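You operate a simulated robot arm through the tools that you are given. There is no shell and no other tool. Be economical: measure what you need, move in short steps, check, and stop when the job is done.

You are at the controls of a simulated robot arm. One attempt, no reset.

Task
Rub the rusty plate clean with the red pad, then wipe it wet with the white pad.
Fine: water from the tub; pads back, lid shut. A coat counts when it lies all over at full strength: go over it till it gets no stronger. What is to be rubbed or washed off counts as gone when no trace of it is left.

The check looks at the end state, three seconds after you hand in, the way a careful person would. Anything else that was tipped, shoved, dropped, spilled or broken makes it a failure. Lids that push on must go on centred and level and be pressed home; caps that screw on are set level and turned clockwise until they are tight.

Robot
A 6-joint arm with a two-finger parallel gripper, fixed in place. Base frame: the origin is at the foot of the arm, x ahead of it, y to its left, z up; the work surface is at about z = 0.8. Units: m, rad, N and s.
With the tool pointing down near the work surface it reaches from about 0.26 to 0.68 m from the base axis. Its first joint turns from -1.152 to 1.152 rad. Payload 2.9 kg.
The tool frame sits at the grasp point between the pads (the TCP): z along the fingers, y along the line on which they close. The tips reach 0.03 m beyond it. Largest opening 0.11 m; finger width 0.02, thickness 0.01; the body of the gripper, 0.048 by 0.112 m, starts 0.055 m behind the TCP.
Orientation is that of the tool frame in the base frame, as [roll, pitch, yaw] about the fixed x, y, z axes, in that order (R = Rz(yaw) Ry(pitch) Rx(roll)). With the fingers straight down and closing along the base's y, the tool's x points along the base's -x, its y along +y and its z along -z.

Tools
- The arm moves only by the tool drive_tool. Its argument "commands" is a list of rows, each a list of 6 numbers: the shift along the tool's x, y, z in units of 50 mm (1.0 is 50 mm), then the turn, a rotation vector about the tool's x, y, z in units of 5 degrees (1.0 is 5 degrees). In form: [[x, y, z, rx, ry, rz], ...]. A call has 1 to 10 rows; each row shifts and turns the commanded pose from where the row before left it, along the tool's axes as they then stand. "fingers" is the finger opening in m, from 0 to 0.11, set as the call begins (left out, the last holds). A call with a number of a shift or a turn outside -1 to 1 is refused whole. Rows are played at 5 a second. More than 0.05 m and 0.15 rad between two rows, or a gripper value outside its range, and nothing of the call is played. A pose out of reach is approached as far as the arm can. The call stops where the force on the tool passes 40 N (or 10 N more than at its start, if that is more) or the arm is blocked; 0.2 s more then pass. The fingers move at their own pace (about 0.108 m/s each) and stop on an object; they squeeze with about 39 N. The grip force told is the motor's: it shows also when the fingers shut on nothing. Time passes only in rows, and 0.2 s behind the last, so rows that do not move let the fingers close. It gives the time, the measured TCP pose, the force on the tool (base axes), the opening and the grip force at its end, in the units of the frame above (readings bear some noise), with the torque about the TCP (base axes, N m) and any sound that the robot's microphone picked up.
- Cameras (640 x 400 px; columns grow to the right, rows downward): "scene" is fixed at [0.0712, 0.4234, 1.3917]; the picture's right is [-0.83, -0.56, 0.00], its down [-0.28, 0.41, -0.87] and it looks along [0.49, -0.72, -0.50] (base axes); focal length 312 px, centre (320, 200). "wrist" rides on the gripper at [0.072, 0.017, -0.103] in the tool frame; the picture's right is [-0.23, 0.97, 0.00], its down [-0.76, -0.18, -0.62] and it looks along [-0.61, -0.14, 0.78] (tool axes); focal length 222 px, centre (320, 200). There is no depth. A picture from a camera that has moved, and an enlarged one, comes with that camera's place and axes in the base frame and with its lens.
- camera(camera): a new picture of that camera. The clock stands still meanwhile.
- close_up(camera, box): a new picture of the part [left, top, right, bottom] of that camera's present view, enlarged. The clock stands still meanwhile.
- sign_off(): hands the job in; it is judged then, once.

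Work in short steps. Places have to be worked out from the pictures, the camera data and where the tool is seen: move nearer, look again, correct. Check each grasp and each placing, and mend what went wrong. You have 120 turns and 76 pictures in all, those below and enlarged ones among them. Open the gripper and draw the arm clear of the work before you hand the job in, unless the task says otherwise; then end with one line.

The tools are called after "Emit:" by a JSON object that holds its "fn" and its "kwargs". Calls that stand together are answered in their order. drive_tool: Moves the arm, as the interface text tells. Its arguments: {"type":"object","properties":{"commands":{"type":"array","items":{"type":"array","items":{"type":"number"}}},"fingers":{"type":"number"}},"required":["commands"]} The other tools are called the same way: camera (camera) takes a picture; close_up (camera, box) takes an enlarged picture of a part of a camera's view; sign_off () hands the job in.

At the start:

```text
t: 0.0
eef_pos: [0.4703, -0.2014, 1.1298]
tool_rot: [-3.141, -0.001, 3.141]
contact_force: [0.2, -0.3, 0.6]
wrist_torque: [-0.02, 0.0, 0.01]
finger_gap: 0.1101
grasp_force: 0.0
```

scene: 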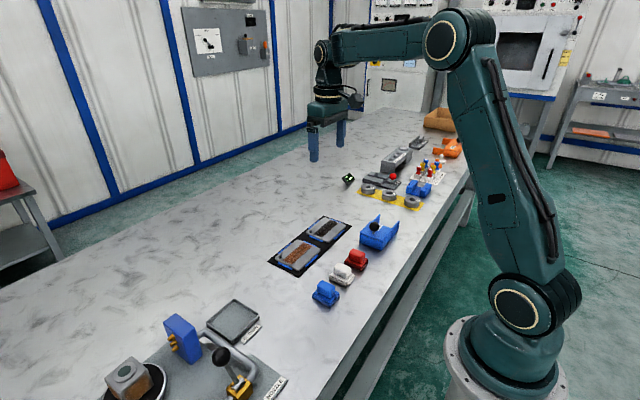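
wrist: 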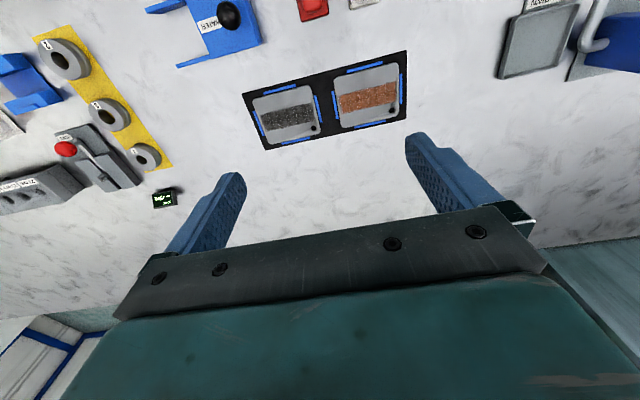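

I begin with enlarged views of the work area to identify plates, pads and the tub.

Emit:
{"fn": "close_up", "kwargs": {"camera": "scene", "box": [250, 190, 410, 310]}}

Emit:
{"fn": "close_up", "kwargs": {"camera": "wrist", "box": [160, 0, 440, 175]}}

```text
3.33 times, centred on (330, 250) of scene
camera zoom: at [0.0712, 0.4234, 1.3917], right [-0.83, -0.56, 0.0], down [-0.28, 0.41, -0.87], along [0.49, -0.72, -0.5], focal length 1041 px, centre (287, 33)
```

zoom: 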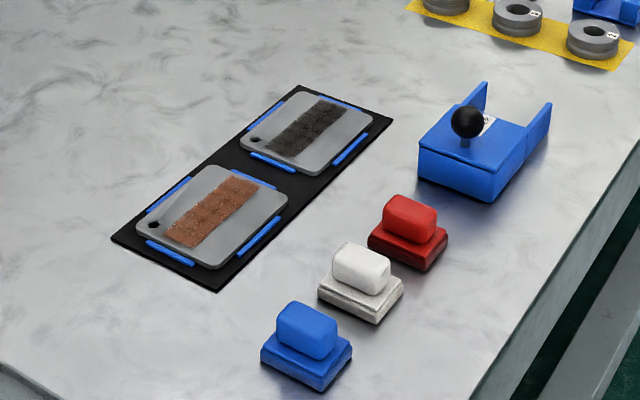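

```text
2.29 times, centred on (300, 88) of wrist
camera zoom: at [0.3986, -0.1852, 1.234], right [0.23, 0.97, 0.0], down [0.76, -0.18, 0.62], along [0.61, -0.14, -0.78], focal length 508 px, centre (366, 457)
```

zoom: 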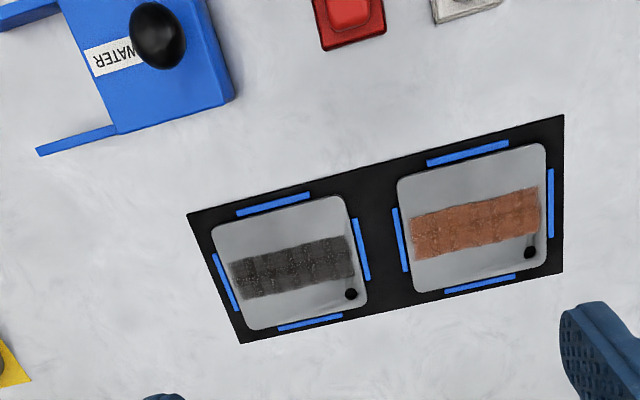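

Pads stand near x≈0.36 (red y≈-0.18, white y≈-0.106), tub at y≈-0.28, rusty plate near (0.523,-0.127). I move nearer the base to look at the pads and tub with the wrist camera.

Emit:
{"fn": "drive_tool", "kwargs": {"commands": [[1, 0, 0, 0, 0, 0], [1, 0, 0, 0, 0, 0], [1, 0, 0, 0, 0, 0], [0, 0, 0.8, 0, 0, 0], [0, 0, 0.8, 0, 0, 0]]}}

Emit:
{"fn": "camera", "kwargs": {"camera": "wrist"}}

```text
t: 1.2
eef_pos: [0.32, -0.2025, 1.0516]
tool_rot: [-3.142, 0.0, -3.14]
contact_force: [-0.5, -0.3, -0.7]
wrist_torque: [-0.02, -0.01, 0.01]
finger_gap: 0.11
grasp_force: 0.0
```

```text
71 pictures are left
camera wrist: at [0.2468, -0.1859, 1.1551], right [0.23, 0.97, 0.0], down [0.76, -0.18, 0.62], along [0.61, -0.14, -0.78], focal length 222 px, centre (320, 200)
```

wrist: 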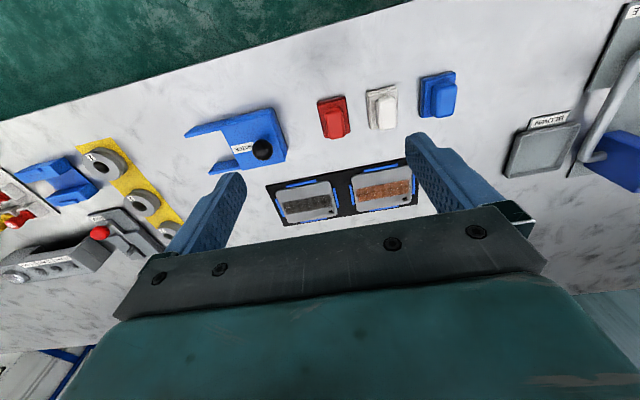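

The wrist view now shows pads, tub and a labelled tray; I enlarge both.

Emit:
{"fn": "close_up", "kwargs": {"camera": "wrist", "box": [170, 60, 330, 180]}}

Emit:
{"fn": "close_up", "kwargs": {"camera": "wrist", "box": [300, 50, 480, 220]}}

Emit:
{"fn": "close_up", "kwargs": {"camera": "scene", "box": [100, 290, 300, 400]}}

```text
3.33 times, centred on (250, 120) of wrist
camera zoom: at [0.2468, -0.1859, 1.1551], right [0.23, 0.97, 0.0], down [0.76, -0.18, 0.62], along [0.61, -0.14, -0.78], focal length 740 px, centre (553, 467)
```

zoom: 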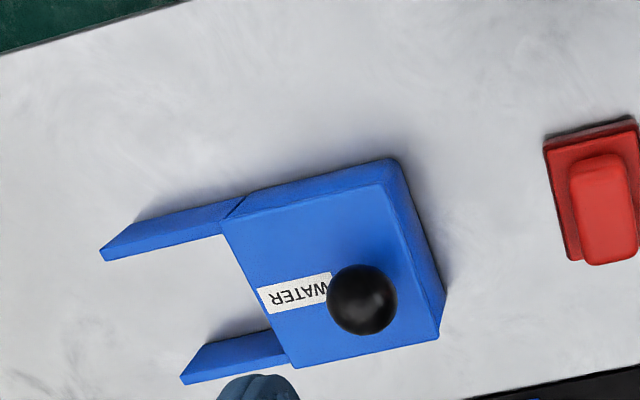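

```text
2.35 times, centred on (390, 135) of wrist
camera zoom: at [0.2468, -0.1859, 1.1551], right [0.23, 0.97, 0.0], down [0.76, -0.18, 0.62], along [0.61, -0.14, -0.78], focal length 523 px, centre (155, 353)
```

zoom: 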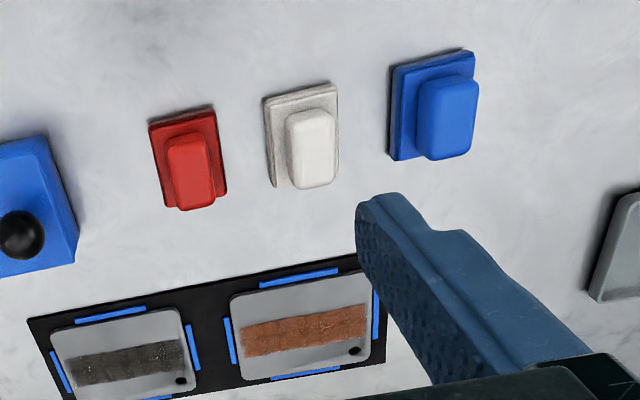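

```text
3.20 times, centred on (200, 345) of scene
camera zoom: at [0.0712, 0.4234, 1.3917], right [-0.83, -0.56, 0.0], down [-0.28, 0.41, -0.87], along [0.49, -0.72, -0.5], focal length 999 px, centre (704, -264)
```

zoom: 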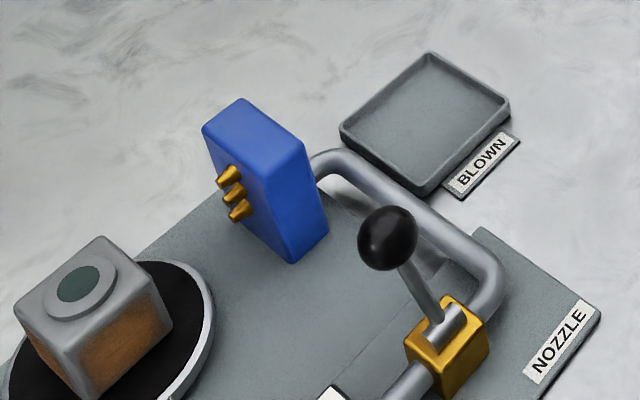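

Handles run along x, narrow along y (≈0.028), tops near z≈0.845; other items are irrelevant. I position above the red pad at (0.362,-0.190) with fingers at 0.06 and check.

Emit:
{"fn": "drive_tool", "kwargs": {"commands": [[-0.84, 0.25, 0, 0, 0, 0], [0, 0, 1, 0, 0, 0], [0, 0, 1, 0, 0, 0], [0, 0, 0.9, 0, 0, 0], [0, 0, 0, 0, 0, 0]], "fingers": 0.06}}

Emit:
{"fn": "camera", "kwargs": {"camera": "wrist"}}

Emit:
{"fn": "close_up", "kwargs": {"camera": "scene", "box": [290, 170, 450, 310]}}

```text
t: 2.4
eef_pos: [0.3598, -0.1872, 0.9079]
tool_rot: [-3.141, 0.0, -3.142]
contact_force: [0.5, -0.4, -0.6]
wrist_torque: [-0.02, -0.01, -0.02]
finger_gap: 0.0602
grasp_force: 0.0
```

```text
67 pictures are left
camera wrist: at [0.2871, -0.1711, 1.0106], right [0.23, 0.97, 0.0], down [0.76, -0.18, 0.62], along [0.61, -0.14, -0.78], focal length 222 px, centre (320, 200)
```

wrist: 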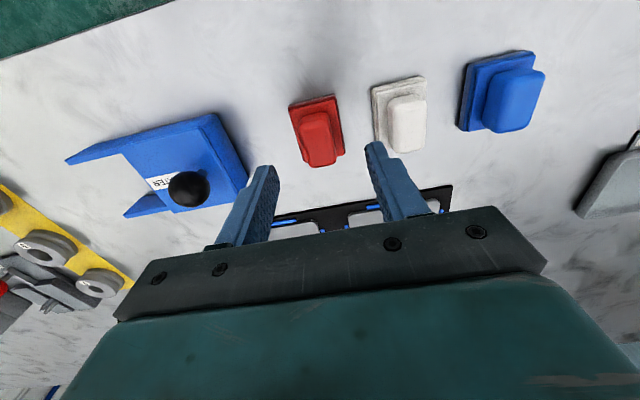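

```text
2.86 times, centred on (370, 240) of scene
camera zoom: at [0.0712, 0.4234, 1.3917], right [-0.83, -0.56, 0.0], down [-0.28, 0.41, -0.87], along [0.49, -0.72, -0.5], focal length 892 px, centre (177, 86)
```

zoom: 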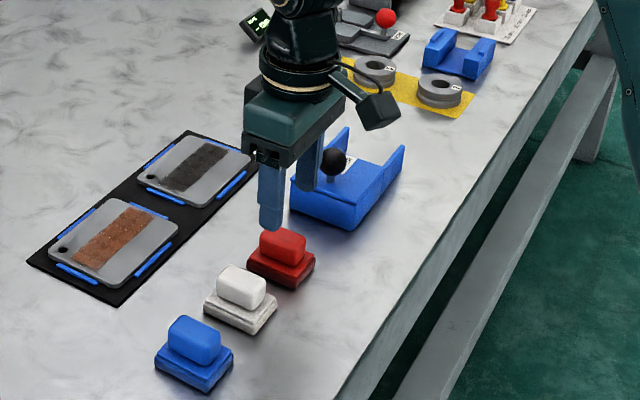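

Aligned over the red handle (≈0.357,-0.188). I descend to z≈0.855 and close.

Emit:
{"fn": "drive_tool", "kwargs": {"commands": [[0.05, 0, 0.5, 0, 0, 0], [0, 0, 0.5, 0, 0, 0], [0, 0, 0, 0, 0, 0]]}}

Emit:
{"fn": "close_up", "kwargs": {"camera": "scene", "box": [310, 200, 430, 290]}}

```text
t: 3.2
eef_pos: [0.3596, -0.1884, 0.8554]
tool_rot: [-3.142, 0.0, 3.14]
contact_force: [-0.2, -0.1, 0.3]
wrist_torque: [-0.05, -0.03, 0.03]
finger_gap: 0.0601
grasp_force: 0.1
```

```text
4.44 times, centred on (370, 245) of scene
camera zoom: at [0.0712, 0.4234, 1.3917], right [-0.83, -0.56, 0.0], down [-0.28, 0.41, -0.87], along [0.49, -0.72, -0.5], focal length 1388 px, centre (98, 0)
```

zoom: 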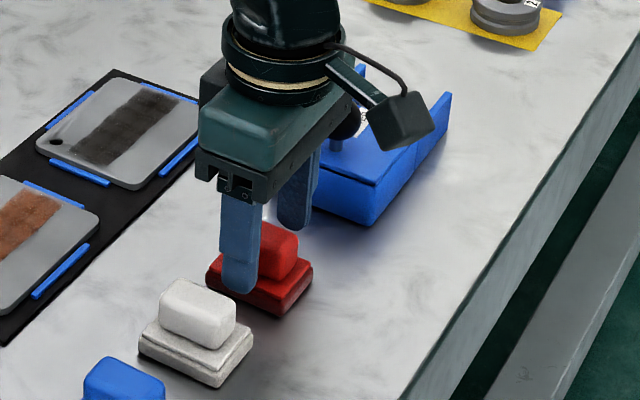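

Finger sits beside the handle, centred. Closing.

Emit:
{"fn": "drive_tool", "kwargs": {"commands": [[0, 0, 0, 0, 0, 0], [0, 0, 0, 0, 0, 0], [0, 0, 0, 0, 0, 0]], "fingers": 0.0}}

Emit:
{"fn": "drive_tool", "kwargs": {"commands": [[0, 0, -0.6, 0, 0, 0], [0, 0, -0.6, 0, 0, 0]]}}

Emit:
{"fn": "close_up", "kwargs": {"camera": "scene", "box": [290, 170, 450, 290]}}

Emit:
{"fn": "camera", "kwargs": {"camera": "wrist"}}

```text
t: 4.0
eef_pos: [0.3579, -0.1863, 0.856]
tool_rot: [3.141, 0.0, 3.141]
contact_force: [-0.1, -0.9, 0.3]
wrist_torque: [0.01, -0.04, -0.02]
finger_gap: 0.025
grasp_force: 39.1
```

```text
t: 4.6
eef_pos: [0.3593, -0.1872, 0.917]
tool_rot: [3.14, 0.0, -3.141]
contact_force: [0.6, -0.2, -1.1]
wrist_torque: [0.01, 0.03, -0.01]
finger_gap: 0.0248
grasp_force: 39.3
```

```text
3.33 times, centred on (370, 230) of scene
camera zoom: at [0.0712, 0.4234, 1.3917], right [-0.83, -0.56, 0.0], down [-0.28, 0.41, -0.87], along [0.49, -0.72, -0.5], focal length 1041 px, centre (153, 100)
```

zoom: 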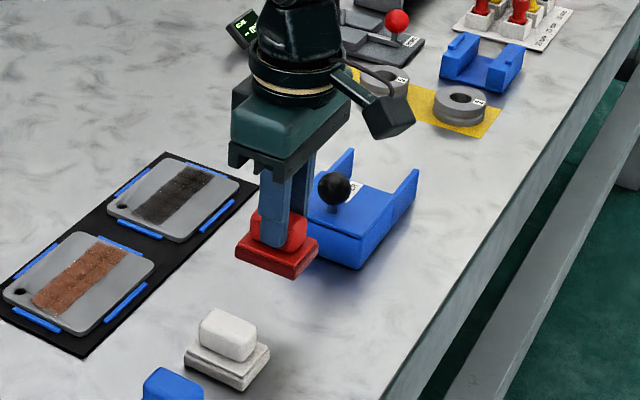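

```text
63 pictures are left
camera wrist: at [0.2876, -0.1714, 1.0206], right [0.23, 0.97, 0.0], down [0.76, -0.18, 0.62], along [0.61, -0.14, -0.78], focal length 222 px, centre (320, 200)
```

wrist: 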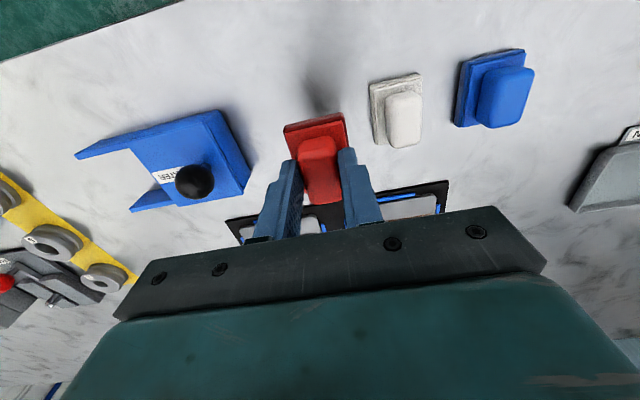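

Red pad held (bottom ≈ TCP−0.055). Plate spans x 0.479–0.569, y −0.181…−0.070; rust strip x 0.509–0.541, y −0.175…−0.075. I move above its centre and lower to just above contact.

Emit:
{"fn": "drive_tool", "kwargs": {"commands": [[-0.83, 0.3, 0, 0, 0, 0], [-0.83, 0.3, 0, 0, 0, 0], [-0.83, 0.3, 0, 0, 0, 0], [-0.83, 0.3, 0, 0, 0, 0], [0, 0, 0.6, 0, 0, 0], [0, 0, 0, 0, 0, 0]]}}

Emit:
{"fn": "close_up", "kwargs": {"camera": "scene", "box": [250, 190, 370, 280]}}

Emit:
{"fn": "camera", "kwargs": {"camera": "wrist"}}

```text
t: 6.0
eef_pos: [0.5247, -0.1271, 0.8862]
tool_rot: [-3.141, -0.001, -3.14]
contact_force: [0.2, -0.6, -1.4]
wrist_torque: [0.0, 0.0, 0.02]
finger_gap: 0.0248
grasp_force: 38.9
```

```text
4.44 times, centred on (310, 235) of scene
camera zoom: at [0.0712, 0.4234, 1.3917], right [-0.83, -0.56, 0.0], down [-0.28, 0.41, -0.87], along [0.49, -0.72, -0.5], focal length 1388 px, centre (364, 44)
```

zoom: 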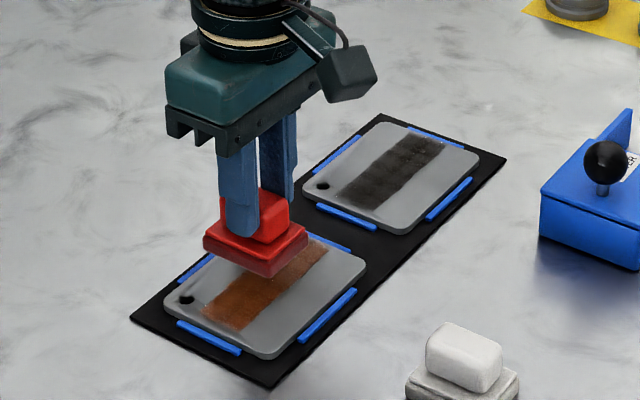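

```text
61 pictures are left
camera wrist: at [0.4531, -0.1123, 0.9897], right [0.23, 0.97, 0.0], down [0.76, -0.18, 0.62], along [0.61, -0.14, -0.78], focal length 222 px, centre (320, 200)
```

wrist: 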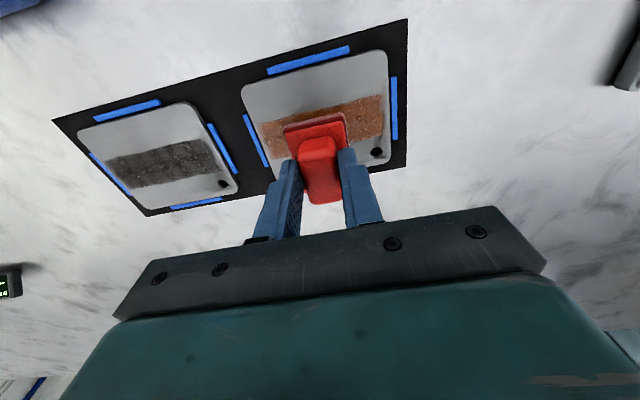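

Pad hovers over the strip centre. I lower slowly to find contact.

Emit:
{"fn": "drive_tool", "kwargs": {"commands": [[0, 0, 0.2, 0, 0, 0], [0, 0, 0.1, 0, 0, 0], [0, 0, 0.06, 0, 0, 0], [0, 0, 0.04, 0, 0, 0], [0, 0, 0, 0, 0, 0]]}}

```text
t: 7.2
eef_pos: [0.5257, -0.1288, 0.8652]
tool_rot: [3.141, 0.0, -3.14]
contact_force: [0.5, 0.3, -1.2]
wrist_torque: [0.02, -0.01, 0.01]
finger_gap: 0.0248
grasp_force: 39.3
```

Not yet in contact; continuing in 1 mm steps.

Emit:
{"fn": "drive_tool", "kwargs": {"commands": [[0, 0, 0.03, 0, 0, 0], [0, 0, 0.03, 0, 0, 0], [0, 0, 0, 0, 0, 0]]}}

Emit:
{"fn": "drive_tool", "kwargs": {"commands": [[0, 0, 0.03, 0, 0, 0], [0, 0, 0, 0, 0, 0]]}}

```text
t: 8.0
eef_pos: [0.5263, -0.1294, 0.8649]
tool_rot: [-3.141, 0.004, 3.141]
contact_force: [-9.2, 1.0, 33.1]
wrist_torque: [0.04, 0.67, -0.01]
finger_gap: 0.0247
grasp_force: 39.1
```

```text
t: 8.6
eef_pos: [0.5271, -0.129, 0.8632]
tool_rot: [-3.139, 0.006, 3.141]
contact_force: [-4.6, -1.0, 36.7]
wrist_torque: [0.0, 0.13, -0.01]
finger_gap: 0.0249
grasp_force: 39.0
```

Contact made at z≈0.864 with stiff response (~35 N). I back off slightly for moderate pressure.

Emit:
{"fn": "drive_tool", "kwargs": {"commands": [[0, 0, -0.035, 0, 0, 0], [0, 0, 0, 0, 0, 0]]}}

```text
t: 9.2
eef_pos: [0.526, -0.1291, 0.8631]
tool_rot: [-3.141, 0.005, -3.14]
contact_force: [5.8, -4.6, 20.3]
wrist_torque: [-0.18, -0.52, -0.01]
finger_gap: 0.0249
grasp_force: 39.0
```

About 20 N now. I make a back-and-forth stroke along the strip.

Emit:
{"fn": "drive_tool", "kwargs": {"commands": [[0, -0.33, -0.01, 0, 0, 0], [0, -0.3, 0, 0, 0, 0], [0, 0.35, 0, 0, 0, 0], [0, 0.35, 0, 0, 0, 0], [0, 0.35, 0, 0, 0, 0], [0, 0.3, 0, 0, 0, 0], [0, -0.35, 0, 0, 0, 0], [0, -0.35, 0, 0, 0, 0], [0, -0.35, 0, 0, 0, 0], [0, -0.3, 0, 0, 0, 0]]}}

Emit:
{"fn": "camera", "kwargs": {"camera": "wrist"}}

```text
t: 11.4
eef_pos: [0.5257, -0.1589, 0.8648]
tool_rot: [-3.141, 0.001, 3.141]
contact_force: [0.5, 9.0, 21.1]
wrist_torque: [0.36, -0.26, 0.05]
finger_gap: 0.0251
grasp_force: 38.9
```

```text
60 pictures are left
camera wrist: at [0.4533, -0.1426, 0.9671], right [0.23, 0.97, 0.0], down [0.76, -0.18, 0.62], along [0.61, -0.14, -0.78], focal length 222 px, centre (320, 200)
```

wrist: 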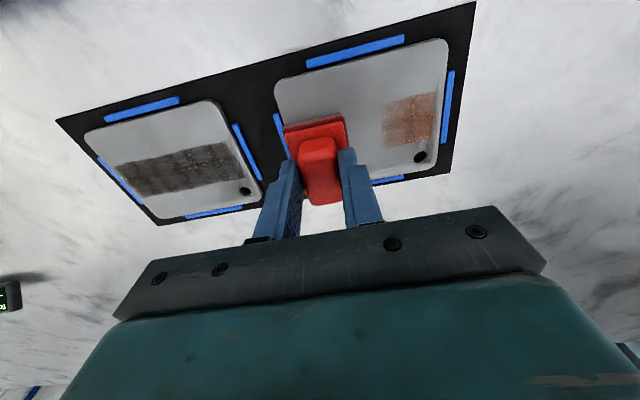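

Rust is coming off; the right end still has some. I go right and rub there repeatedly.

Emit:
{"fn": "drive_tool", "kwargs": {"commands": [[0, 0.35, 0, 0, 0, 0], [0, 0.35, 0, 0, 0, 0], [0, 0.35, 0, 0, 0, 0], [0, 0.35, 0, 0, 0, 0], [0, -0.3, 0, 0, 0, 0], [0, -0.3, 0, 0, 0, 0], [0, 0.3, 0, 0, 0, 0], [0, 0.3, 0, 0, 0, 0], [0, 0, 0, 0, 0, 0]]}}

Emit:
{"fn": "camera", "kwargs": {"camera": "wrist"}}

```text
t: 13.4
eef_pos: [0.5248, -0.0897, 0.8637]
tool_rot: [3.141, -0.002, -3.14]
contact_force: [0.1, -5.5, 9.6]
wrist_torque: [-0.22, -0.18, -0.1]
finger_gap: 0.0248
grasp_force: 38.8
```

```text
59 pictures are left
camera wrist: at [0.4533, -0.0747, 0.9672], right [0.23, 0.97, 0.0], down [0.76, -0.18, 0.62], along [0.61, -0.14, -0.78], focal length 222 px, centre (320, 200)
```

wrist: 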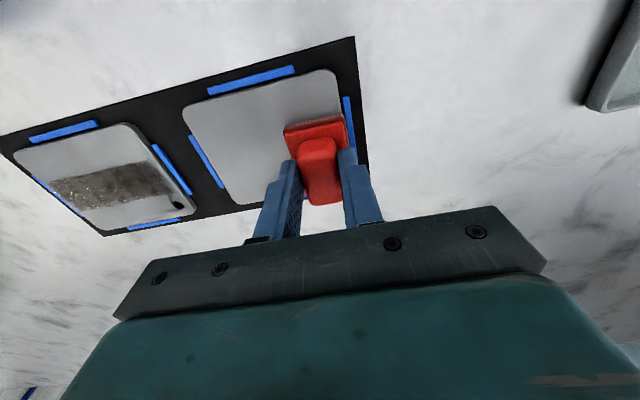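

Left part clear. Pressure at this end is lower, so I press a bit more and rub the right end and the whole strip with a small x-offset.

Emit:
{"fn": "drive_tool", "kwargs": {"commands": [[0.12, -0.3, 0.02, 0, 0, 0], [0, 0.3, 0, 0, 0, 0], [-0.24, 0, 0, 0, 0, 0], [0, -0.35, 0, 0, 0, 0], [0, -0.35, -0.01, 0, 0, 0], [0, -0.35, -0.01, 0, 0, 0], [0, -0.35, 0, 0, 0, 0], [0.24, 0, 0, 0, 0, 0], [0, 0.35, 0, 0, 0, 0], [0, 0.35, 0, 0, 0, 0]]}}

Emit:
{"fn": "drive_tool", "kwargs": {"commands": [[0, 0.35, 0, 0, 0, 0], [-0.12, 0.35, 0.02, 0, 0, 0], [0, -0.35, 0, 0, 0, 0], [0, 0.35, 0, 0, 0, 0], [0, 0, -0.6, 0, 0, 0], [0.8, 0, -0.6, 0, 0, 0], [0.8, 0, 0, 0, 0, 0], [0.8, 0, 0, 0, 0, 0], [0, 0, 0, 0, 0, 0]]}}

Emit:
{"fn": "close_up", "kwargs": {"camera": "scene", "box": [250, 190, 370, 280]}}

Emit:
{"fn": "camera", "kwargs": {"camera": "wrist"}}

```text
t: 15.6
eef_pos: [0.5194, -0.1234, 0.8637]
tool_rot: [-3.141, 0.001, -3.14]
contact_force: [-0.4, 0.4, -0.8]
wrist_torque: [0.02, -0.02, 0.0]
finger_gap: 0.0247
grasp_force: 38.7
```

```text
t: 17.6
eef_pos: [0.4058, -0.0925, 0.9213]
tool_rot: [3.141, 0.001, 3.141]
contact_force: [0.2, 0.2, 0.3]
wrist_torque: [-0.04, 0.02, 0.0]
finger_gap: 0.0247
grasp_force: 39.2
```

```text
4.44 times, centred on (310, 235) of scene
camera zoom: at [0.0712, 0.4234, 1.3917], right [-0.83, -0.56, 0.0], down [-0.28, 0.41, -0.87], along [0.49, -0.72, -0.5], focal length 1388 px, centre (364, 44)
```

zoom: 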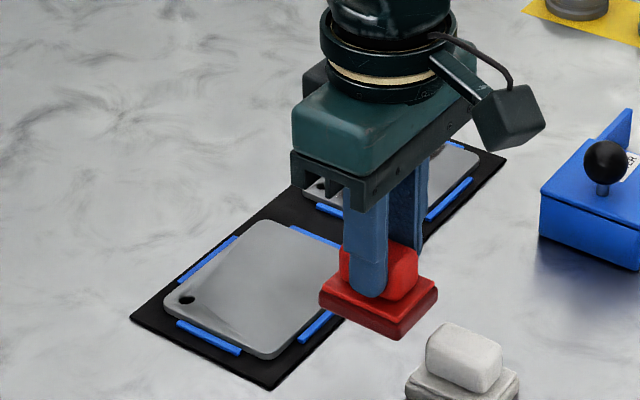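

```text
57 pictures are left
camera wrist: at [0.3331, -0.0745, 1.0246], right [0.23, 0.97, 0.0], down [0.76, -0.18, 0.62], along [0.61, -0.14, -0.78], focal length 222 px, centre (320, 200)
```

wrist: 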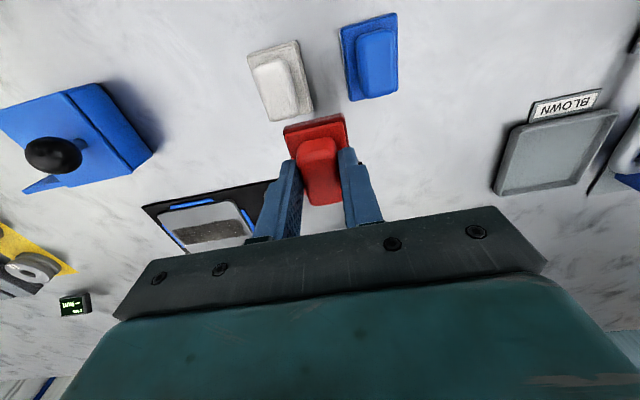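

Plate looks clean from the scene; I raise and view it closely to check for faint traces.

Emit:
{"fn": "drive_tool", "kwargs": {"commands": [[0, -0.5, -0.8, 0, 0, 0], [0, -0.5, -0.8, 0, 0, 0], [0, -0.5, -0.8, 0, 0, 0], [-0.4, 0, -0.4, 0, 0, 0], [-0.4, 0, 0, 0, 0, 0], [0, 0, 0, 0, 0, 0]]}}

Emit:
{"fn": "camera", "kwargs": {"camera": "wrist"}}

Emit:
{"fn": "close_up", "kwargs": {"camera": "scene", "box": [270, 220, 340, 280]}}

```text
t: 19.0
eef_pos: [0.4469, -0.165, 1.0623]
tool_rot: [3.14, 0.0, 3.141]
contact_force: [1.0, 0.0, -0.5]
wrist_torque: [0.0, 0.01, 0.02]
finger_gap: 0.0249
grasp_force: 39.4
```

```text
56 pictures are left
camera wrist: at [0.3743, -0.1495, 1.1663], right [0.23, 0.97, 0.0], down [0.76, -0.18, 0.62], along [0.61, -0.14, -0.78], focal length 222 px, centre (320, 200)
```

wrist: 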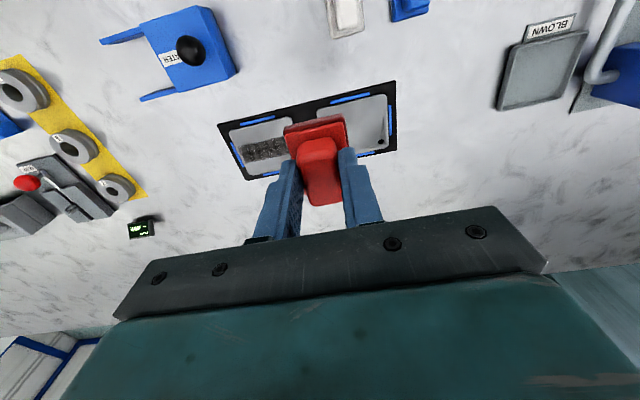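

```text
6.67 times, centred on (305, 250) of scene
camera zoom: at [0.0713, 0.4234, 1.3917], right [-0.83, -0.56, 0.0], down [-0.28, 0.41, -0.87], along [0.49, -0.72, -0.5], focal length 2082 px, centre (420, -133)
```

zoom: 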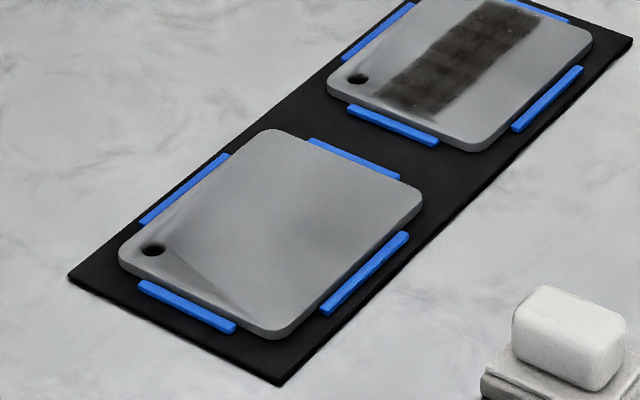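

The scene close-up shows bare metal. I shift aside to view from the wrist camera too.

Emit:
{"fn": "drive_tool", "kwargs": {"commands": [[0.3, -0.8, 0, 0, 0, 0], [0.3, -0.8, 0, 0, 0, 0], [0, 0, 0, 0, 0, 0]]}}

Emit:
{"fn": "close_up", "kwargs": {"camera": "wrist", "box": [340, 80, 500, 200]}}

```text
t: 19.8
eef_pos: [0.4171, -0.245, 1.0622]
tool_rot: [3.139, -0.002, 3.141]
contact_force: [-0.6, 0.2, -0.2]
wrist_torque: [0.02, 0.0, 0.0]
finger_gap: 0.0245
grasp_force: 38.5
```

```text
3.33 times, centred on (420, 140) of wrist
camera zoom: at [0.3444, -0.2293, 1.1652], right [0.23, 0.97, 0.0], down [0.76, -0.18, 0.62], along [0.61, -0.14, -0.78], focal length 740 px, centre (-13, 400)
```

zoom: 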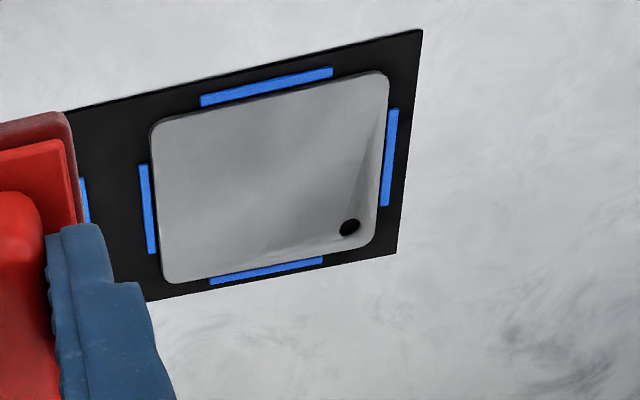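

Clean. I return the red pad to its place at (0.359,-0.1875).

Emit:
{"fn": "drive_tool", "kwargs": {"commands": [[0.58, 0.575, 0, 0, 0, 0], [0.58, 0.575, 0, 0, 0, 0], [0, 0, 1, 0, 0, 0], [0, 0, 1, 0, 0, 0], [0, 0, 1, 0, 0, 0], [0, 0, 0.8, 0, 0, 0], [0, 0, 0, 0, 0, 0]]}}

Emit:
{"fn": "close_up", "kwargs": {"camera": "scene", "box": [290, 170, 450, 310]}}

```text
t: 21.4
eef_pos: [0.3573, -0.189, 0.8711]
tool_rot: [3.141, -0.002, -3.141]
contact_force: [-0.2, -0.3, -0.5]
wrist_torque: [0.0, -0.02, 0.02]
finger_gap: 0.0248
grasp_force: 39.1
```

```text
2.86 times, centred on (370, 240) of scene
camera zoom: at [0.0713, 0.4234, 1.3917], right [-0.83, -0.56, 0.0], down [-0.28, 0.41, -0.87], along [0.49, -0.72, -0.5], focal length 892 px, centre (177, 86)
```

zoom: 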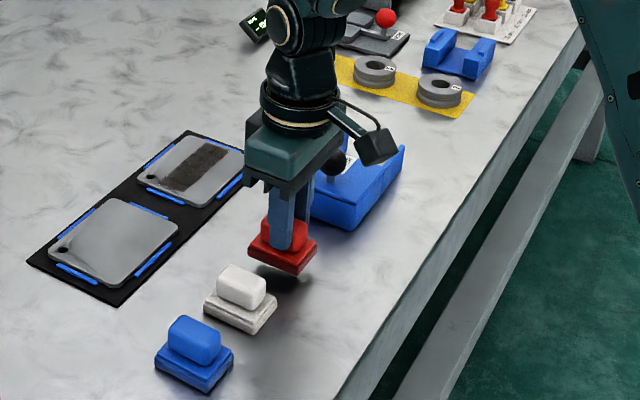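

Above its spot; lowering slowly to the table.

Emit:
{"fn": "drive_tool", "kwargs": {"commands": [[-0.03, 0.02, 0.15, 0, 0, 0], [0, 0, 0.1, 0, 0, 0], [0, 0, 0.05, 0, 0, 0], [0, 0, 0, 0, 0, 0]]}}

```text
t: 22.4
eef_pos: [0.3593, -0.1868, 0.8571]
tool_rot: [3.142, 0.0, 3.142]
contact_force: [0.1, -0.5, -0.2]
wrist_torque: [0.01, 0.03, 0.02]
finger_gap: 0.025
grasp_force: 38.4
```

Emit:
{"fn": "drive_tool", "kwargs": {"commands": [[0, 0, 0.02, 0, 0, 0], [0, 0, 0.02, 0, 0, 0], [0, 0, 0, 0, 0, 0]]}}

```text
t: 23.2
eef_pos: [0.3602, -0.1875, 0.8552]
tool_rot: [-3.142, 0.0, 3.142]
contact_force: [0.5, 0.3, -0.4]
wrist_torque: [0.01, -0.02, -0.02]
finger_gap: 0.0248
grasp_force: 39.1
```

Still free; continue a millimetre at a time.

Emit:
{"fn": "drive_tool", "kwargs": {"commands": [[0, 0, 0.02, 0, 0, 0], [0, 0, 0, 0, 0, 0]]}}

Emit:
{"fn": "drive_tool", "kwargs": {"commands": [[0, 0, 0.02, 0, 0, 0], [0, 0, 0, 0, 0, 0]]}}

```text
t: 23.8
eef_pos: [0.3602, -0.1867, 0.8545]
tool_rot: [-3.142, 0.0, 3.14]
contact_force: [-1.5, -1.6, 10.0]
wrist_torque: [-0.06, 0.1, 0.01]
finger_gap: 0.0248
grasp_force: 39.2
```

```text
t: 24.4
eef_pos: [0.359, -0.1869, 0.8541]
tool_rot: [-3.142, 0.004, 3.142]
contact_force: [-4.0, 2.1, 29.7]
wrist_torque: [0.06, 0.27, -0.01]
finger_gap: 0.0248
grasp_force: 38.8
```

Down firmly. Back off 1.5 mm, release, and rise.

Emit:
{"fn": "drive_tool", "kwargs": {"commands": [[0, 0, -0.03, 0, 0, 0], [0, 0, 0, 0, 0, 0]]}}

Emit:
{"fn": "drive_tool", "kwargs": {"commands": [[0, 0, 0, 0, 0, 0], [0, 0, 0, 0, 0, 0], [0, 0, -0.5, 0, 0, 0], [0, 0, -0.7, 0, 0, 0], [0, 0, -0.7, 0, 0, 0]], "fingers": 0.055}}

Emit:
{"fn": "camera", "kwargs": {"camera": "wrist"}}

Emit:
{"fn": "close_up", "kwargs": {"camera": "scene", "box": [310, 190, 430, 290]}}

```text
t: 25.0
eef_pos: [0.3612, -0.1863, 0.8549]
tool_rot: [3.14, -0.001, -3.141]
contact_force: [3.4, 0.4, 9.0]
wrist_torque: [-0.03, -0.16, 0.0]
finger_gap: 0.0247
grasp_force: 38.5
```

```text
t: 26.2
eef_pos: [0.3599, -0.1872, 0.9512]
tool_rot: [-3.141, -0.001, -3.141]
contact_force: [-0.8, -0.2, 0.0]
wrist_torque: [-0.03, -0.03, 0.03]
finger_gap: 0.0547
grasp_force: 0.0
```

```text
52 pictures are left
camera wrist: at [0.2879, -0.1713, 1.0556], right [0.23, 0.97, 0.0], down [0.76, -0.18, 0.62], along [0.61, -0.14, -0.78], focal length 222 px, centre (320, 200)
```

wrist: 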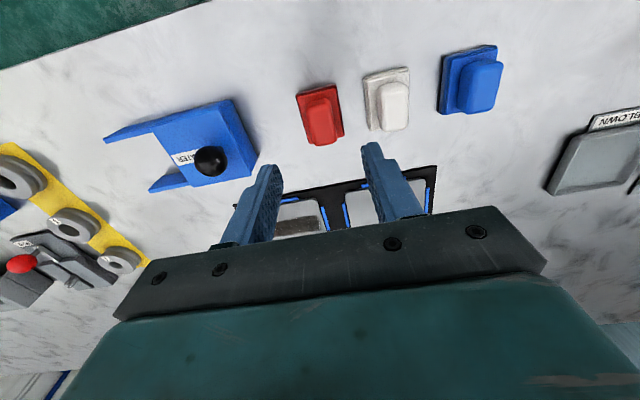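

```text
4.00 times, centred on (370, 240) of scene
camera zoom: at [0.0712, 0.4234, 1.3917], right [-0.83, -0.56, 0.0], down [-0.28, 0.41, -0.87], along [0.49, -0.72, -0.5], focal length 1249 px, centre (120, 40)
```

zoom: 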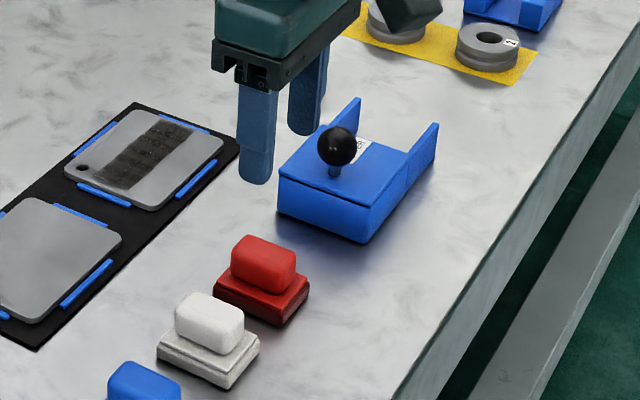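

Red pad home. Knob is near (0.366,-0.295,0.866), Ø≈0.03. I move over it and check.

Emit:
{"fn": "drive_tool", "kwargs": {"commands": [[-0.06, -0.72, 0, 0, 0, 0], [-0.06, -0.72, 0, 0, 0, 0], [0, -0.72, 0, 0, 0, 0], [0, 0, 0.7, 0, 0, 0], [0, 0, 0, 0, 0, 0]]}}

Emit:
{"fn": "close_up", "kwargs": {"camera": "scene", "box": [330, 180, 430, 260]}}

Emit:
{"fn": "close_up", "kwargs": {"camera": "wrist", "box": [200, 60, 440, 240]}}

```text
t: 27.4
eef_pos: [0.365, -0.294, 0.9159]
tool_rot: [-3.141, 0.0, 3.142]
contact_force: [0.7, -0.3, -0.1]
wrist_torque: [-0.01, 0.0, 0.01]
finger_gap: 0.0549
grasp_force: 0.0
```

```text
5.00 times, centred on (380, 220) of scene
camera zoom: at [0.0712, 0.4234, 1.3917], right [-0.83, -0.56, 0.0], down [-0.28, 0.41, -0.87], along [0.49, -0.72, -0.5], focal length 1561 px, centre (20, 100)
```

zoom: 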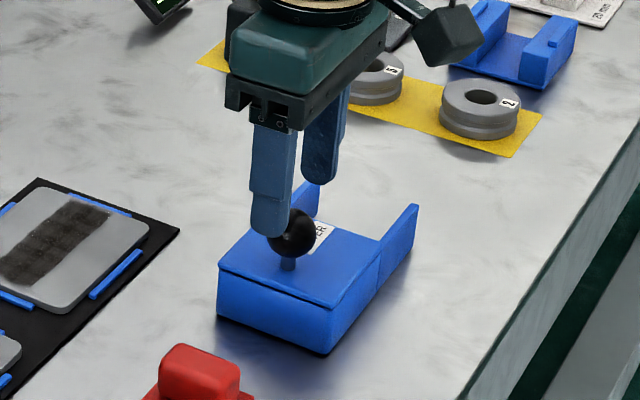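

```text
2.22 times, centred on (320, 150) of wrist
camera zoom: at [0.2928, -0.2783, 1.0187], right [0.23, 0.97, 0.0], down [0.76, -0.18, 0.62], along [0.61, -0.14, -0.78], focal length 494 px, centre (320, 311)
```

zoom: 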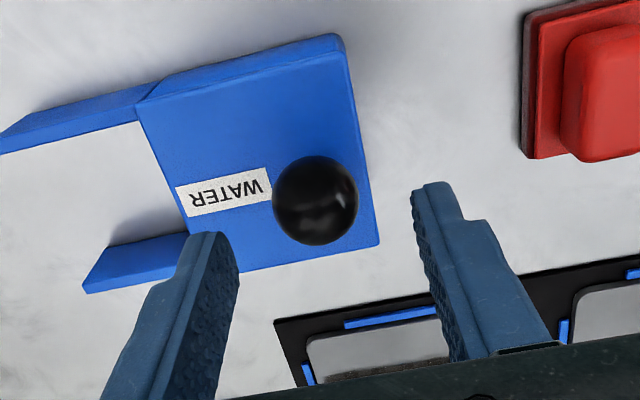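

Knob centred at (0.365,-0.297). Lower to z≈0.873 and grip gently.

Emit:
{"fn": "drive_tool", "kwargs": {"commands": [[0, -0.05, 0.45, 0, 0, 0], [0, 0, 0.4, 0, 0, 0], [0, 0, 0, 0, 0, 0]]}}

Emit:
{"fn": "drive_tool", "kwargs": {"commands": [[0, 0, 0, 0, 0, 0], [0, 0, 0, 0, 0, 0], [0, 0, 0, 0, 0, 0]], "fingers": 0.0}}

Emit:
{"fn": "close_up", "kwargs": {"camera": "scene", "box": [330, 180, 430, 260]}}

```text
t: 28.2
eef_pos: [0.3641, -0.2977, 0.8723]
tool_rot: [-3.14, 0.001, 3.141]
contact_force: [-0.1, 0.1, -0.2]
wrist_torque: [0.01, -0.01, 0.01]
finger_gap: 0.0551
grasp_force: 0.0
```

```text
t: 29.0
eef_pos: [0.3653, -0.2965, 0.8716]
tool_rot: [3.139, 0.001, 3.141]
contact_force: [-0.4, 0.5, -2.7]
wrist_torque: [-0.01, -0.04, 0.01]
finger_gap: 0.0289
grasp_force: 44.8
```

```text
5.00 times, centred on (380, 220) of scene
camera zoom: at [0.0713, 0.4234, 1.3917], right [-0.83, -0.56, 0.0], down [-0.28, 0.41, -0.87], along [0.49, -0.72, -0.5], focal length 1561 px, centre (20, 100)
```

zoom: 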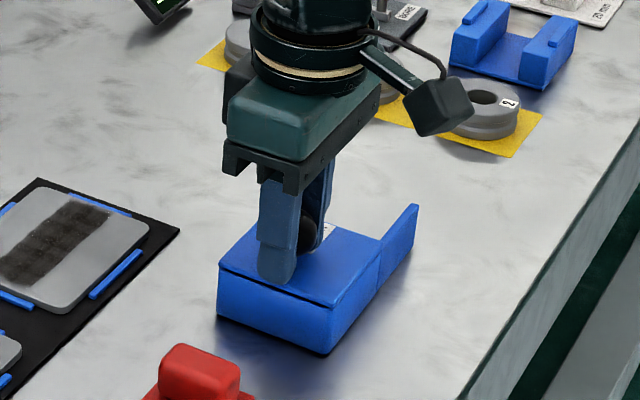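

Knob gripped. Slide lid 20 mm toward −y and check.

Emit:
{"fn": "drive_tool", "kwargs": {"commands": [[0, -0.2, 0, 0, 0, 0], [0, -0.2, 0, 0, 0, 0], [0, 0, 0, 0, 0, 0]]}}

Emit:
{"fn": "close_up", "kwargs": {"camera": "scene", "box": [330, 180, 430, 260]}}

```text
t: 29.8
eef_pos: [0.3654, -0.3183, 0.8726]
tool_rot: [3.141, 0.0, 3.14]
contact_force: [-9.2, -0.6, 21.6]
wrist_torque: [0.09, 0.46, 0.06]
finger_gap: 0.0287
grasp_force: 44.9
```

```text
5.00 times, centred on (380, 220) of scene
camera zoom: at [0.0708, 0.4236, 1.3916], right [-0.83, -0.56, 0.0], down [-0.28, 0.41, -0.87], along [0.49, -0.72, -0.5], focal length 1561 px, centre (20, 100)
```

zoom: 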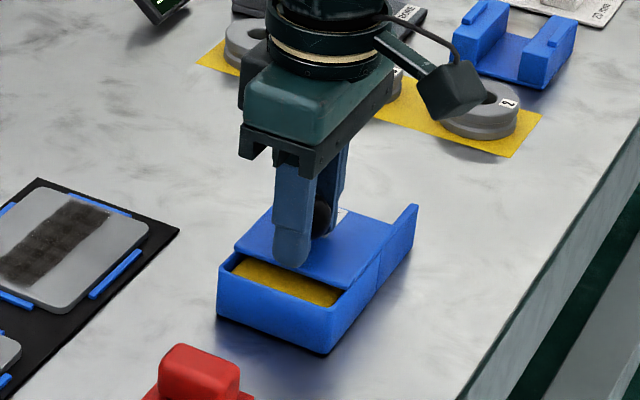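

Lid slides; a yellow wet sponge shows inside. There's 21 N downward load, so I raise 1 mm while sliding on.

Emit:
{"fn": "drive_tool", "kwargs": {"commands": [[0, 0, -0.02, 0, 0, 0], [0, -0.2, 0, 0, 0, 0], [0, -0.2, 0, 0, 0, 0], [0, 0, 0, 0, 0, 0]]}}

Emit:
{"fn": "drive_tool", "kwargs": {"commands": [[0, -0.2, 0, 0, 0, 0], [0, -0.2, 0, 0, 0, 0], [0, 0, 0, 0, 0, 0]]}}

Emit:
{"fn": "close_up", "kwargs": {"camera": "scene", "box": [330, 180, 430, 260]}}

```text
t: 30.8
eef_pos: [0.3648, -0.336, 0.8726]
tool_rot: [3.138, -0.005, -3.142]
contact_force: [-12.1, 0.3, 2.4]
wrist_torque: [0.03, -0.12, 0.05]
finger_gap: 0.0288
grasp_force: 44.8
```

```text
t: 31.6
eef_pos: [0.3647, -0.3561, 0.8725]
tool_rot: [3.141, -0.002, 3.141]
contact_force: [-10.6, 1.1, -0.8]
wrist_torque: [0.06, 0.37, 0.07]
finger_gap: 0.0291
grasp_force: 44.4
```

```text
5.00 times, centred on (380, 220) of scene
camera zoom: at [0.071, 0.4234, 1.3917], right [-0.83, -0.56, 0.0], down [-0.28, 0.41, -0.87], along [0.49, -0.72, -0.5], focal length 1561 px, centre (20, 100)
```

zoom: 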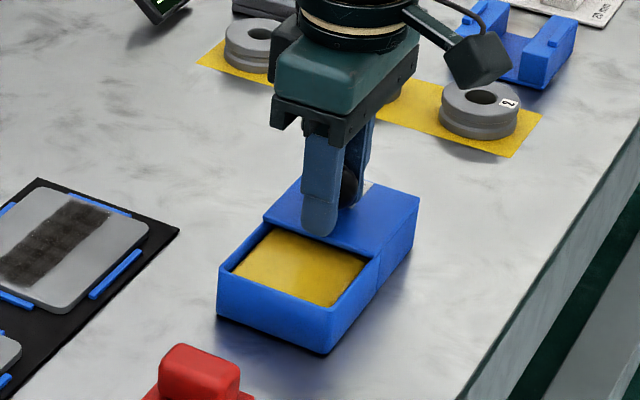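

Continue sliding with a tiny −x correction to relieve side load.

Emit:
{"fn": "drive_tool", "kwargs": {"commands": [[0.015, -0.2, 0, 0, 0, 0], [0, -0.2, 0, 0, 0, 0], [0, 0, 0, 0, 0, 0]]}}

Emit:
{"fn": "close_up", "kwargs": {"camera": "scene", "box": [330, 180, 430, 260]}}

```text
t: 32.3
eef_pos: [0.3653, -0.3681, 0.8728]
tool_rot: [3.123, -0.006, -3.127]
contact_force: [-2.7, 9.2, 8.2]
wrist_torque: [0.29, -0.15, -0.02]
finger_gap: 0.0291
grasp_force: 45.0
stopped in row 3: the force on the tool passed its limit (the readings are from after the stop); the commanded pose is now the measured one
```

```text
5.00 times, centred on (380, 220) of scene
camera zoom: at [0.0711, 0.4237, 1.3916], right [-0.83, -0.56, 0.0], down [-0.28, 0.41, -0.87], along [0.49, -0.72, -0.5], focal length 1561 px, centre (20, 100)
```

zoom: 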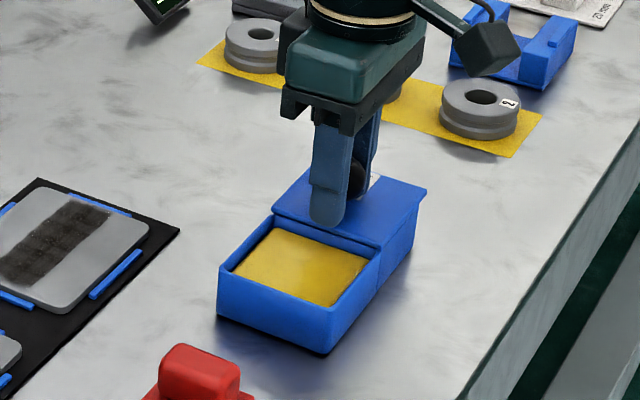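

Reached the end stop (71 mm), tub unmoved. I release the knob, then straighten the tool and rise.

Emit:
{"fn": "drive_tool", "kwargs": {"commands": [[0, 0, 0, 0, 0, 0], [0, 0, 0, 0, 0, 0], [0, 0, 0, 0, 0, 0]], "fingers": 0.055}}

Emit:
{"fn": "drive_tool", "kwargs": {"commands": [[0, 0, -0.8, 0, 0, 0], [0, 0, -0.8, 0.21, -0.07, 0.17], [0, 0, 0, 0, 0, 0]]}}

Emit:
{"fn": "close_up", "kwargs": {"camera": "wrist", "box": [200, 40, 480, 220]}}

```text
t: 33.1
eef_pos: [0.3649, -0.3698, 0.8721]
tool_rot: [3.124, -0.005, -3.126]
contact_force: [-0.2, 0.1, 0.3]
wrist_torque: [-0.03, -0.01, -0.01]
finger_gap: 0.055
grasp_force: 0.1
```

```text
t: 33.9
eef_pos: [0.3667, -0.3715, 0.9509]
tool_rot: [-3.14, 0.002, 3.141]
contact_force: [0.4, -0.3, 0.1]
wrist_torque: [0.02, 0.04, -0.01]
finger_gap: 0.0548
grasp_force: 0.0
```

```text
2.22 times, centred on (340, 130) of wrist
camera zoom: at [0.2944, -0.355, 1.0546], right [0.23, 0.97, 0.0], down [0.76, -0.18, 0.62], along [0.61, -0.14, -0.78], focal length 494 px, centre (276, 356)
```

zoom: 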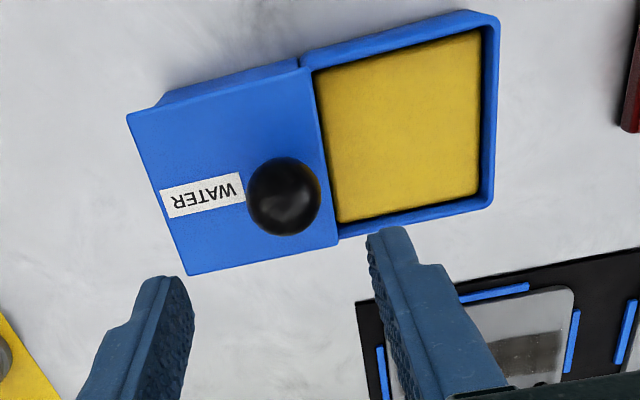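

Sponge spans x 0.333–0.400, y −0.347…−0.281. Now I go to the white pad at about (0.361,-0.117).

Emit:
{"fn": "drive_tool", "kwargs": {"commands": [[0.12, 0.9, 0, 0, 0, 0], [0, 0.9, 0, 0, 0, 0], [0, 0.9, 0, 0, 0, 0], [0, 0.9, 0, 0, 0, 0], [0, 0.9, 0, 0, 0, 0], [0, 0.6, 0, 0, 0, 0], [0, 0, 0.7, 0, 0, 0], [0, 0, 0, 0, 0, 0]]}}

Emit:
{"fn": "close_up", "kwargs": {"camera": "wrist", "box": [200, 40, 480, 220]}}

Emit:
{"fn": "close_up", "kwargs": {"camera": "scene", "box": [290, 210, 410, 310]}}

```text
t: 35.7
eef_pos: [0.3624, -0.1154, 0.9151]
tool_rot: [-3.141, -0.001, 3.141]
contact_force: [-0.5, -1.5, -0.5]
wrist_torque: [0.02, 0.0, -0.01]
finger_gap: 0.055
grasp_force: 0.1
```

```text
2.22 times, centred on (340, 130) of wrist
camera zoom: at [0.2889, -0.0999, 1.02], right [0.23, 0.97, 0.0], down [0.76, -0.18, 0.62], along [0.61, -0.14, -0.78], focal length 494 px, centre (276, 356)
```

zoom: 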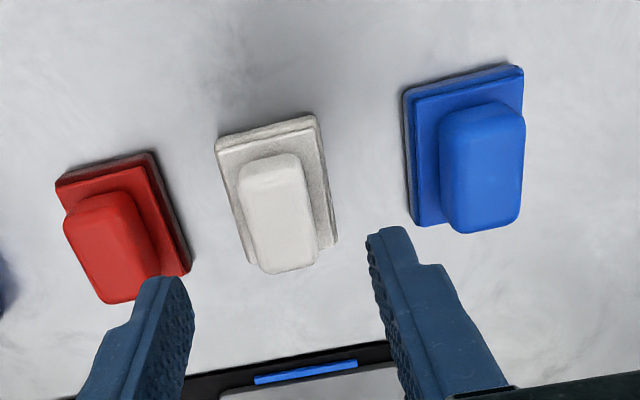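

```text
4.00 times, centred on (350, 260) of scene
camera zoom: at [0.0712, 0.4234, 1.3917], right [-0.83, -0.56, 0.0], down [-0.28, 0.41, -0.87], along [0.49, -0.72, -0.5], focal length 1249 px, centre (200, -40)
```

zoom: 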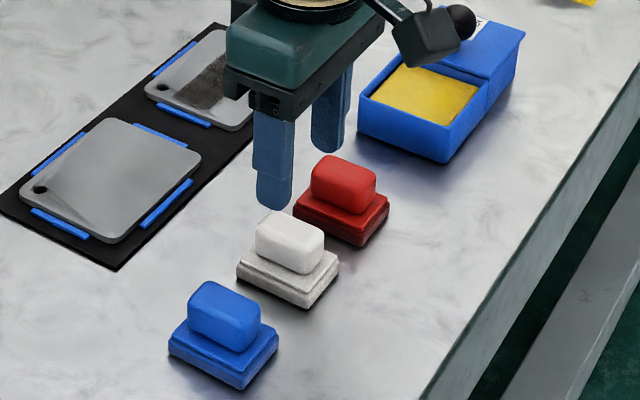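

White handle at (0.358,-0.1155): aligned. Lower and grip.

Emit:
{"fn": "drive_tool", "kwargs": {"commands": [[0.06, 0, 0.6, 0, 0, 0], [0, 0, 0.6, 0, 0, 0], [0, 0, 0, 0, 0, 0]]}}

Emit:
{"fn": "drive_tool", "kwargs": {"commands": [[0, 0, 0, 0, 0, 0], [0, 0, 0, 0, 0, 0], [0, 0, 0, 0, 0, 0]], "fingers": 0.0}}

Emit:
{"fn": "drive_tool", "kwargs": {"commands": [[0, 0, -0.8, 0, 0, 0], [0, 0, -0.8, 0, 0, 0], [0, 0, -0.2, 0, 0, 0]]}}

Emit:
{"fn": "close_up", "kwargs": {"camera": "scene", "box": [290, 190, 410, 290]}}

```text
t: 36.5
eef_pos: [0.3579, -0.1173, 0.8559]
tool_rot: [-3.139, 0.0, 3.14]
contact_force: [0.3, -0.3, 0.7]
wrist_torque: [0.03, 0.03, 0.01]
finger_gap: 0.0548
grasp_force: 0.0
```

```text
t: 37.3
eef_pos: [0.358, -0.1177, 0.8546]
tool_rot: [-3.14, 0.001, -3.142]
contact_force: [0.3, -0.6, 0.2]
wrist_torque: [-0.03, 0.0, -0.03]
finger_gap: 0.0248
grasp_force: 39.4
```

```text
t: 38.1
eef_pos: [0.3588, -0.115, 0.9461]
tool_rot: [-3.14, 0.001, 3.14]
contact_force: [-0.3, 1.2, -1.8]
wrist_torque: [0.02, 0.01, 0.01]
finger_gap: 0.025
grasp_force: 39.3
```

```text
4.00 times, centred on (350, 240) of scene
camera zoom: at [0.0712, 0.4234, 1.3917], right [-0.83, -0.56, 0.0], down [-0.28, 0.41, -0.87], along [0.49, -0.72, -0.5], focal length 1249 px, centre (200, 40)
```

zoom: 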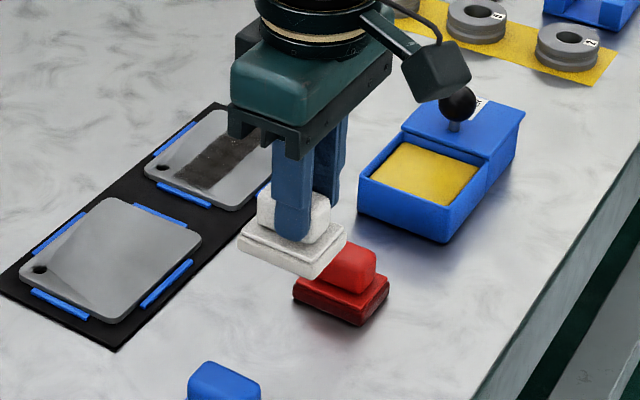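

White pad held. I move above the sponge (TCP 0.3625,-0.312) and lower partway to check.

Emit:
{"fn": "drive_tool", "kwargs": {"commands": [[-0.08, -0.8, 0, 0, 0, 0], [0, -0.8, 0, 0, 0, 0], [0, -0.8, 0, 0, 0, 0], [0, -0.8, 0, 0, 0, 0], [0, -0.74, 0, 0, 0, 0], [0, 0, 0.6, 0, 0, 0], [0, 0, 0, 0, 0, 0]]}}

Emit:
{"fn": "close_up", "kwargs": {"camera": "scene", "box": [330, 180, 430, 260]}}

Emit:
{"fn": "close_up", "kwargs": {"camera": "wrist", "box": [200, 60, 440, 240]}}

```text
t: 39.7
eef_pos: [0.3606, -0.316, 0.9165]
tool_rot: [-3.14, -0.001, 3.137]
contact_force: [0.3, 0.8, 0.3]
wrist_torque: [0.0, 0.01, -0.03]
finger_gap: 0.0247
grasp_force: 38.9
```

```text
5.00 times, centred on (380, 220) of scene
camera zoom: at [0.0713, 0.4234, 1.3917], right [-0.83, -0.56, 0.0], down [-0.28, 0.41, -0.87], along [0.49, -0.72, -0.5], focal length 1561 px, centre (20, 100)
```

zoom: 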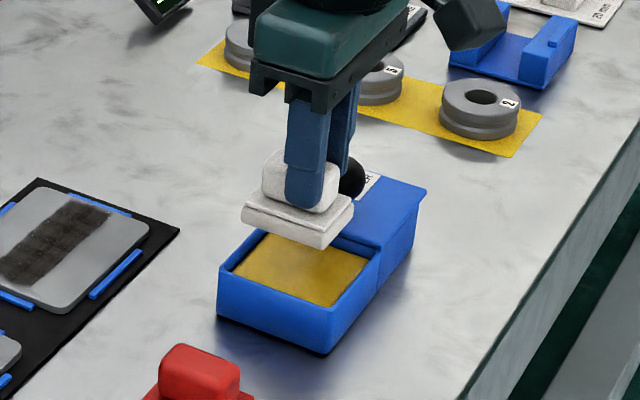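

```text
2.22 times, centred on (320, 150) of wrist
camera zoom: at [0.2888, -0.2988, 1.0197], right [0.23, 0.97, 0.0], down [0.76, -0.18, 0.62], along [0.61, -0.14, -0.78], focal length 494 px, centre (320, 311)
```

zoom: 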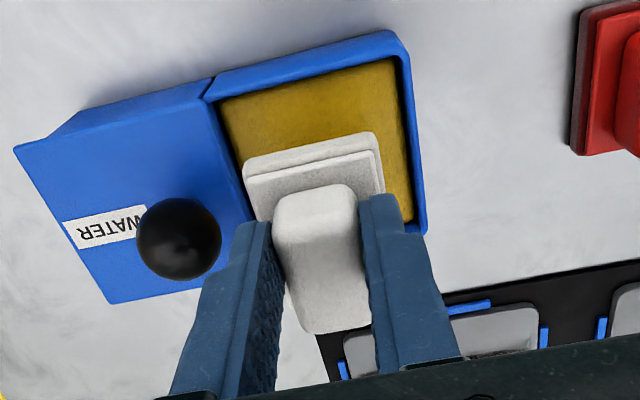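

Pad centred over the sponge. Lower to near it and then press in small steps.

Emit:
{"fn": "drive_tool", "kwargs": {"commands": [[-0.03, 0.02, 0.4, 0, 0, 0], [0, 0, 0.2, 0, 0, 0], [0, 0, 0.1, 0, 0, 0], [0, 0, 0.06, 0, 0, 0], [0, 0, 0, 0, 0, 0]]}}

```text
t: 40.9
eef_pos: [0.3623, -0.3128, 0.8815]
tool_rot: [-3.137, 0.003, 3.139]
contact_force: [-10.6, -2.6, 35.6]
wrist_torque: [0.05, 0.15, 0.02]
finger_gap: 0.025
grasp_force: 39.1
```

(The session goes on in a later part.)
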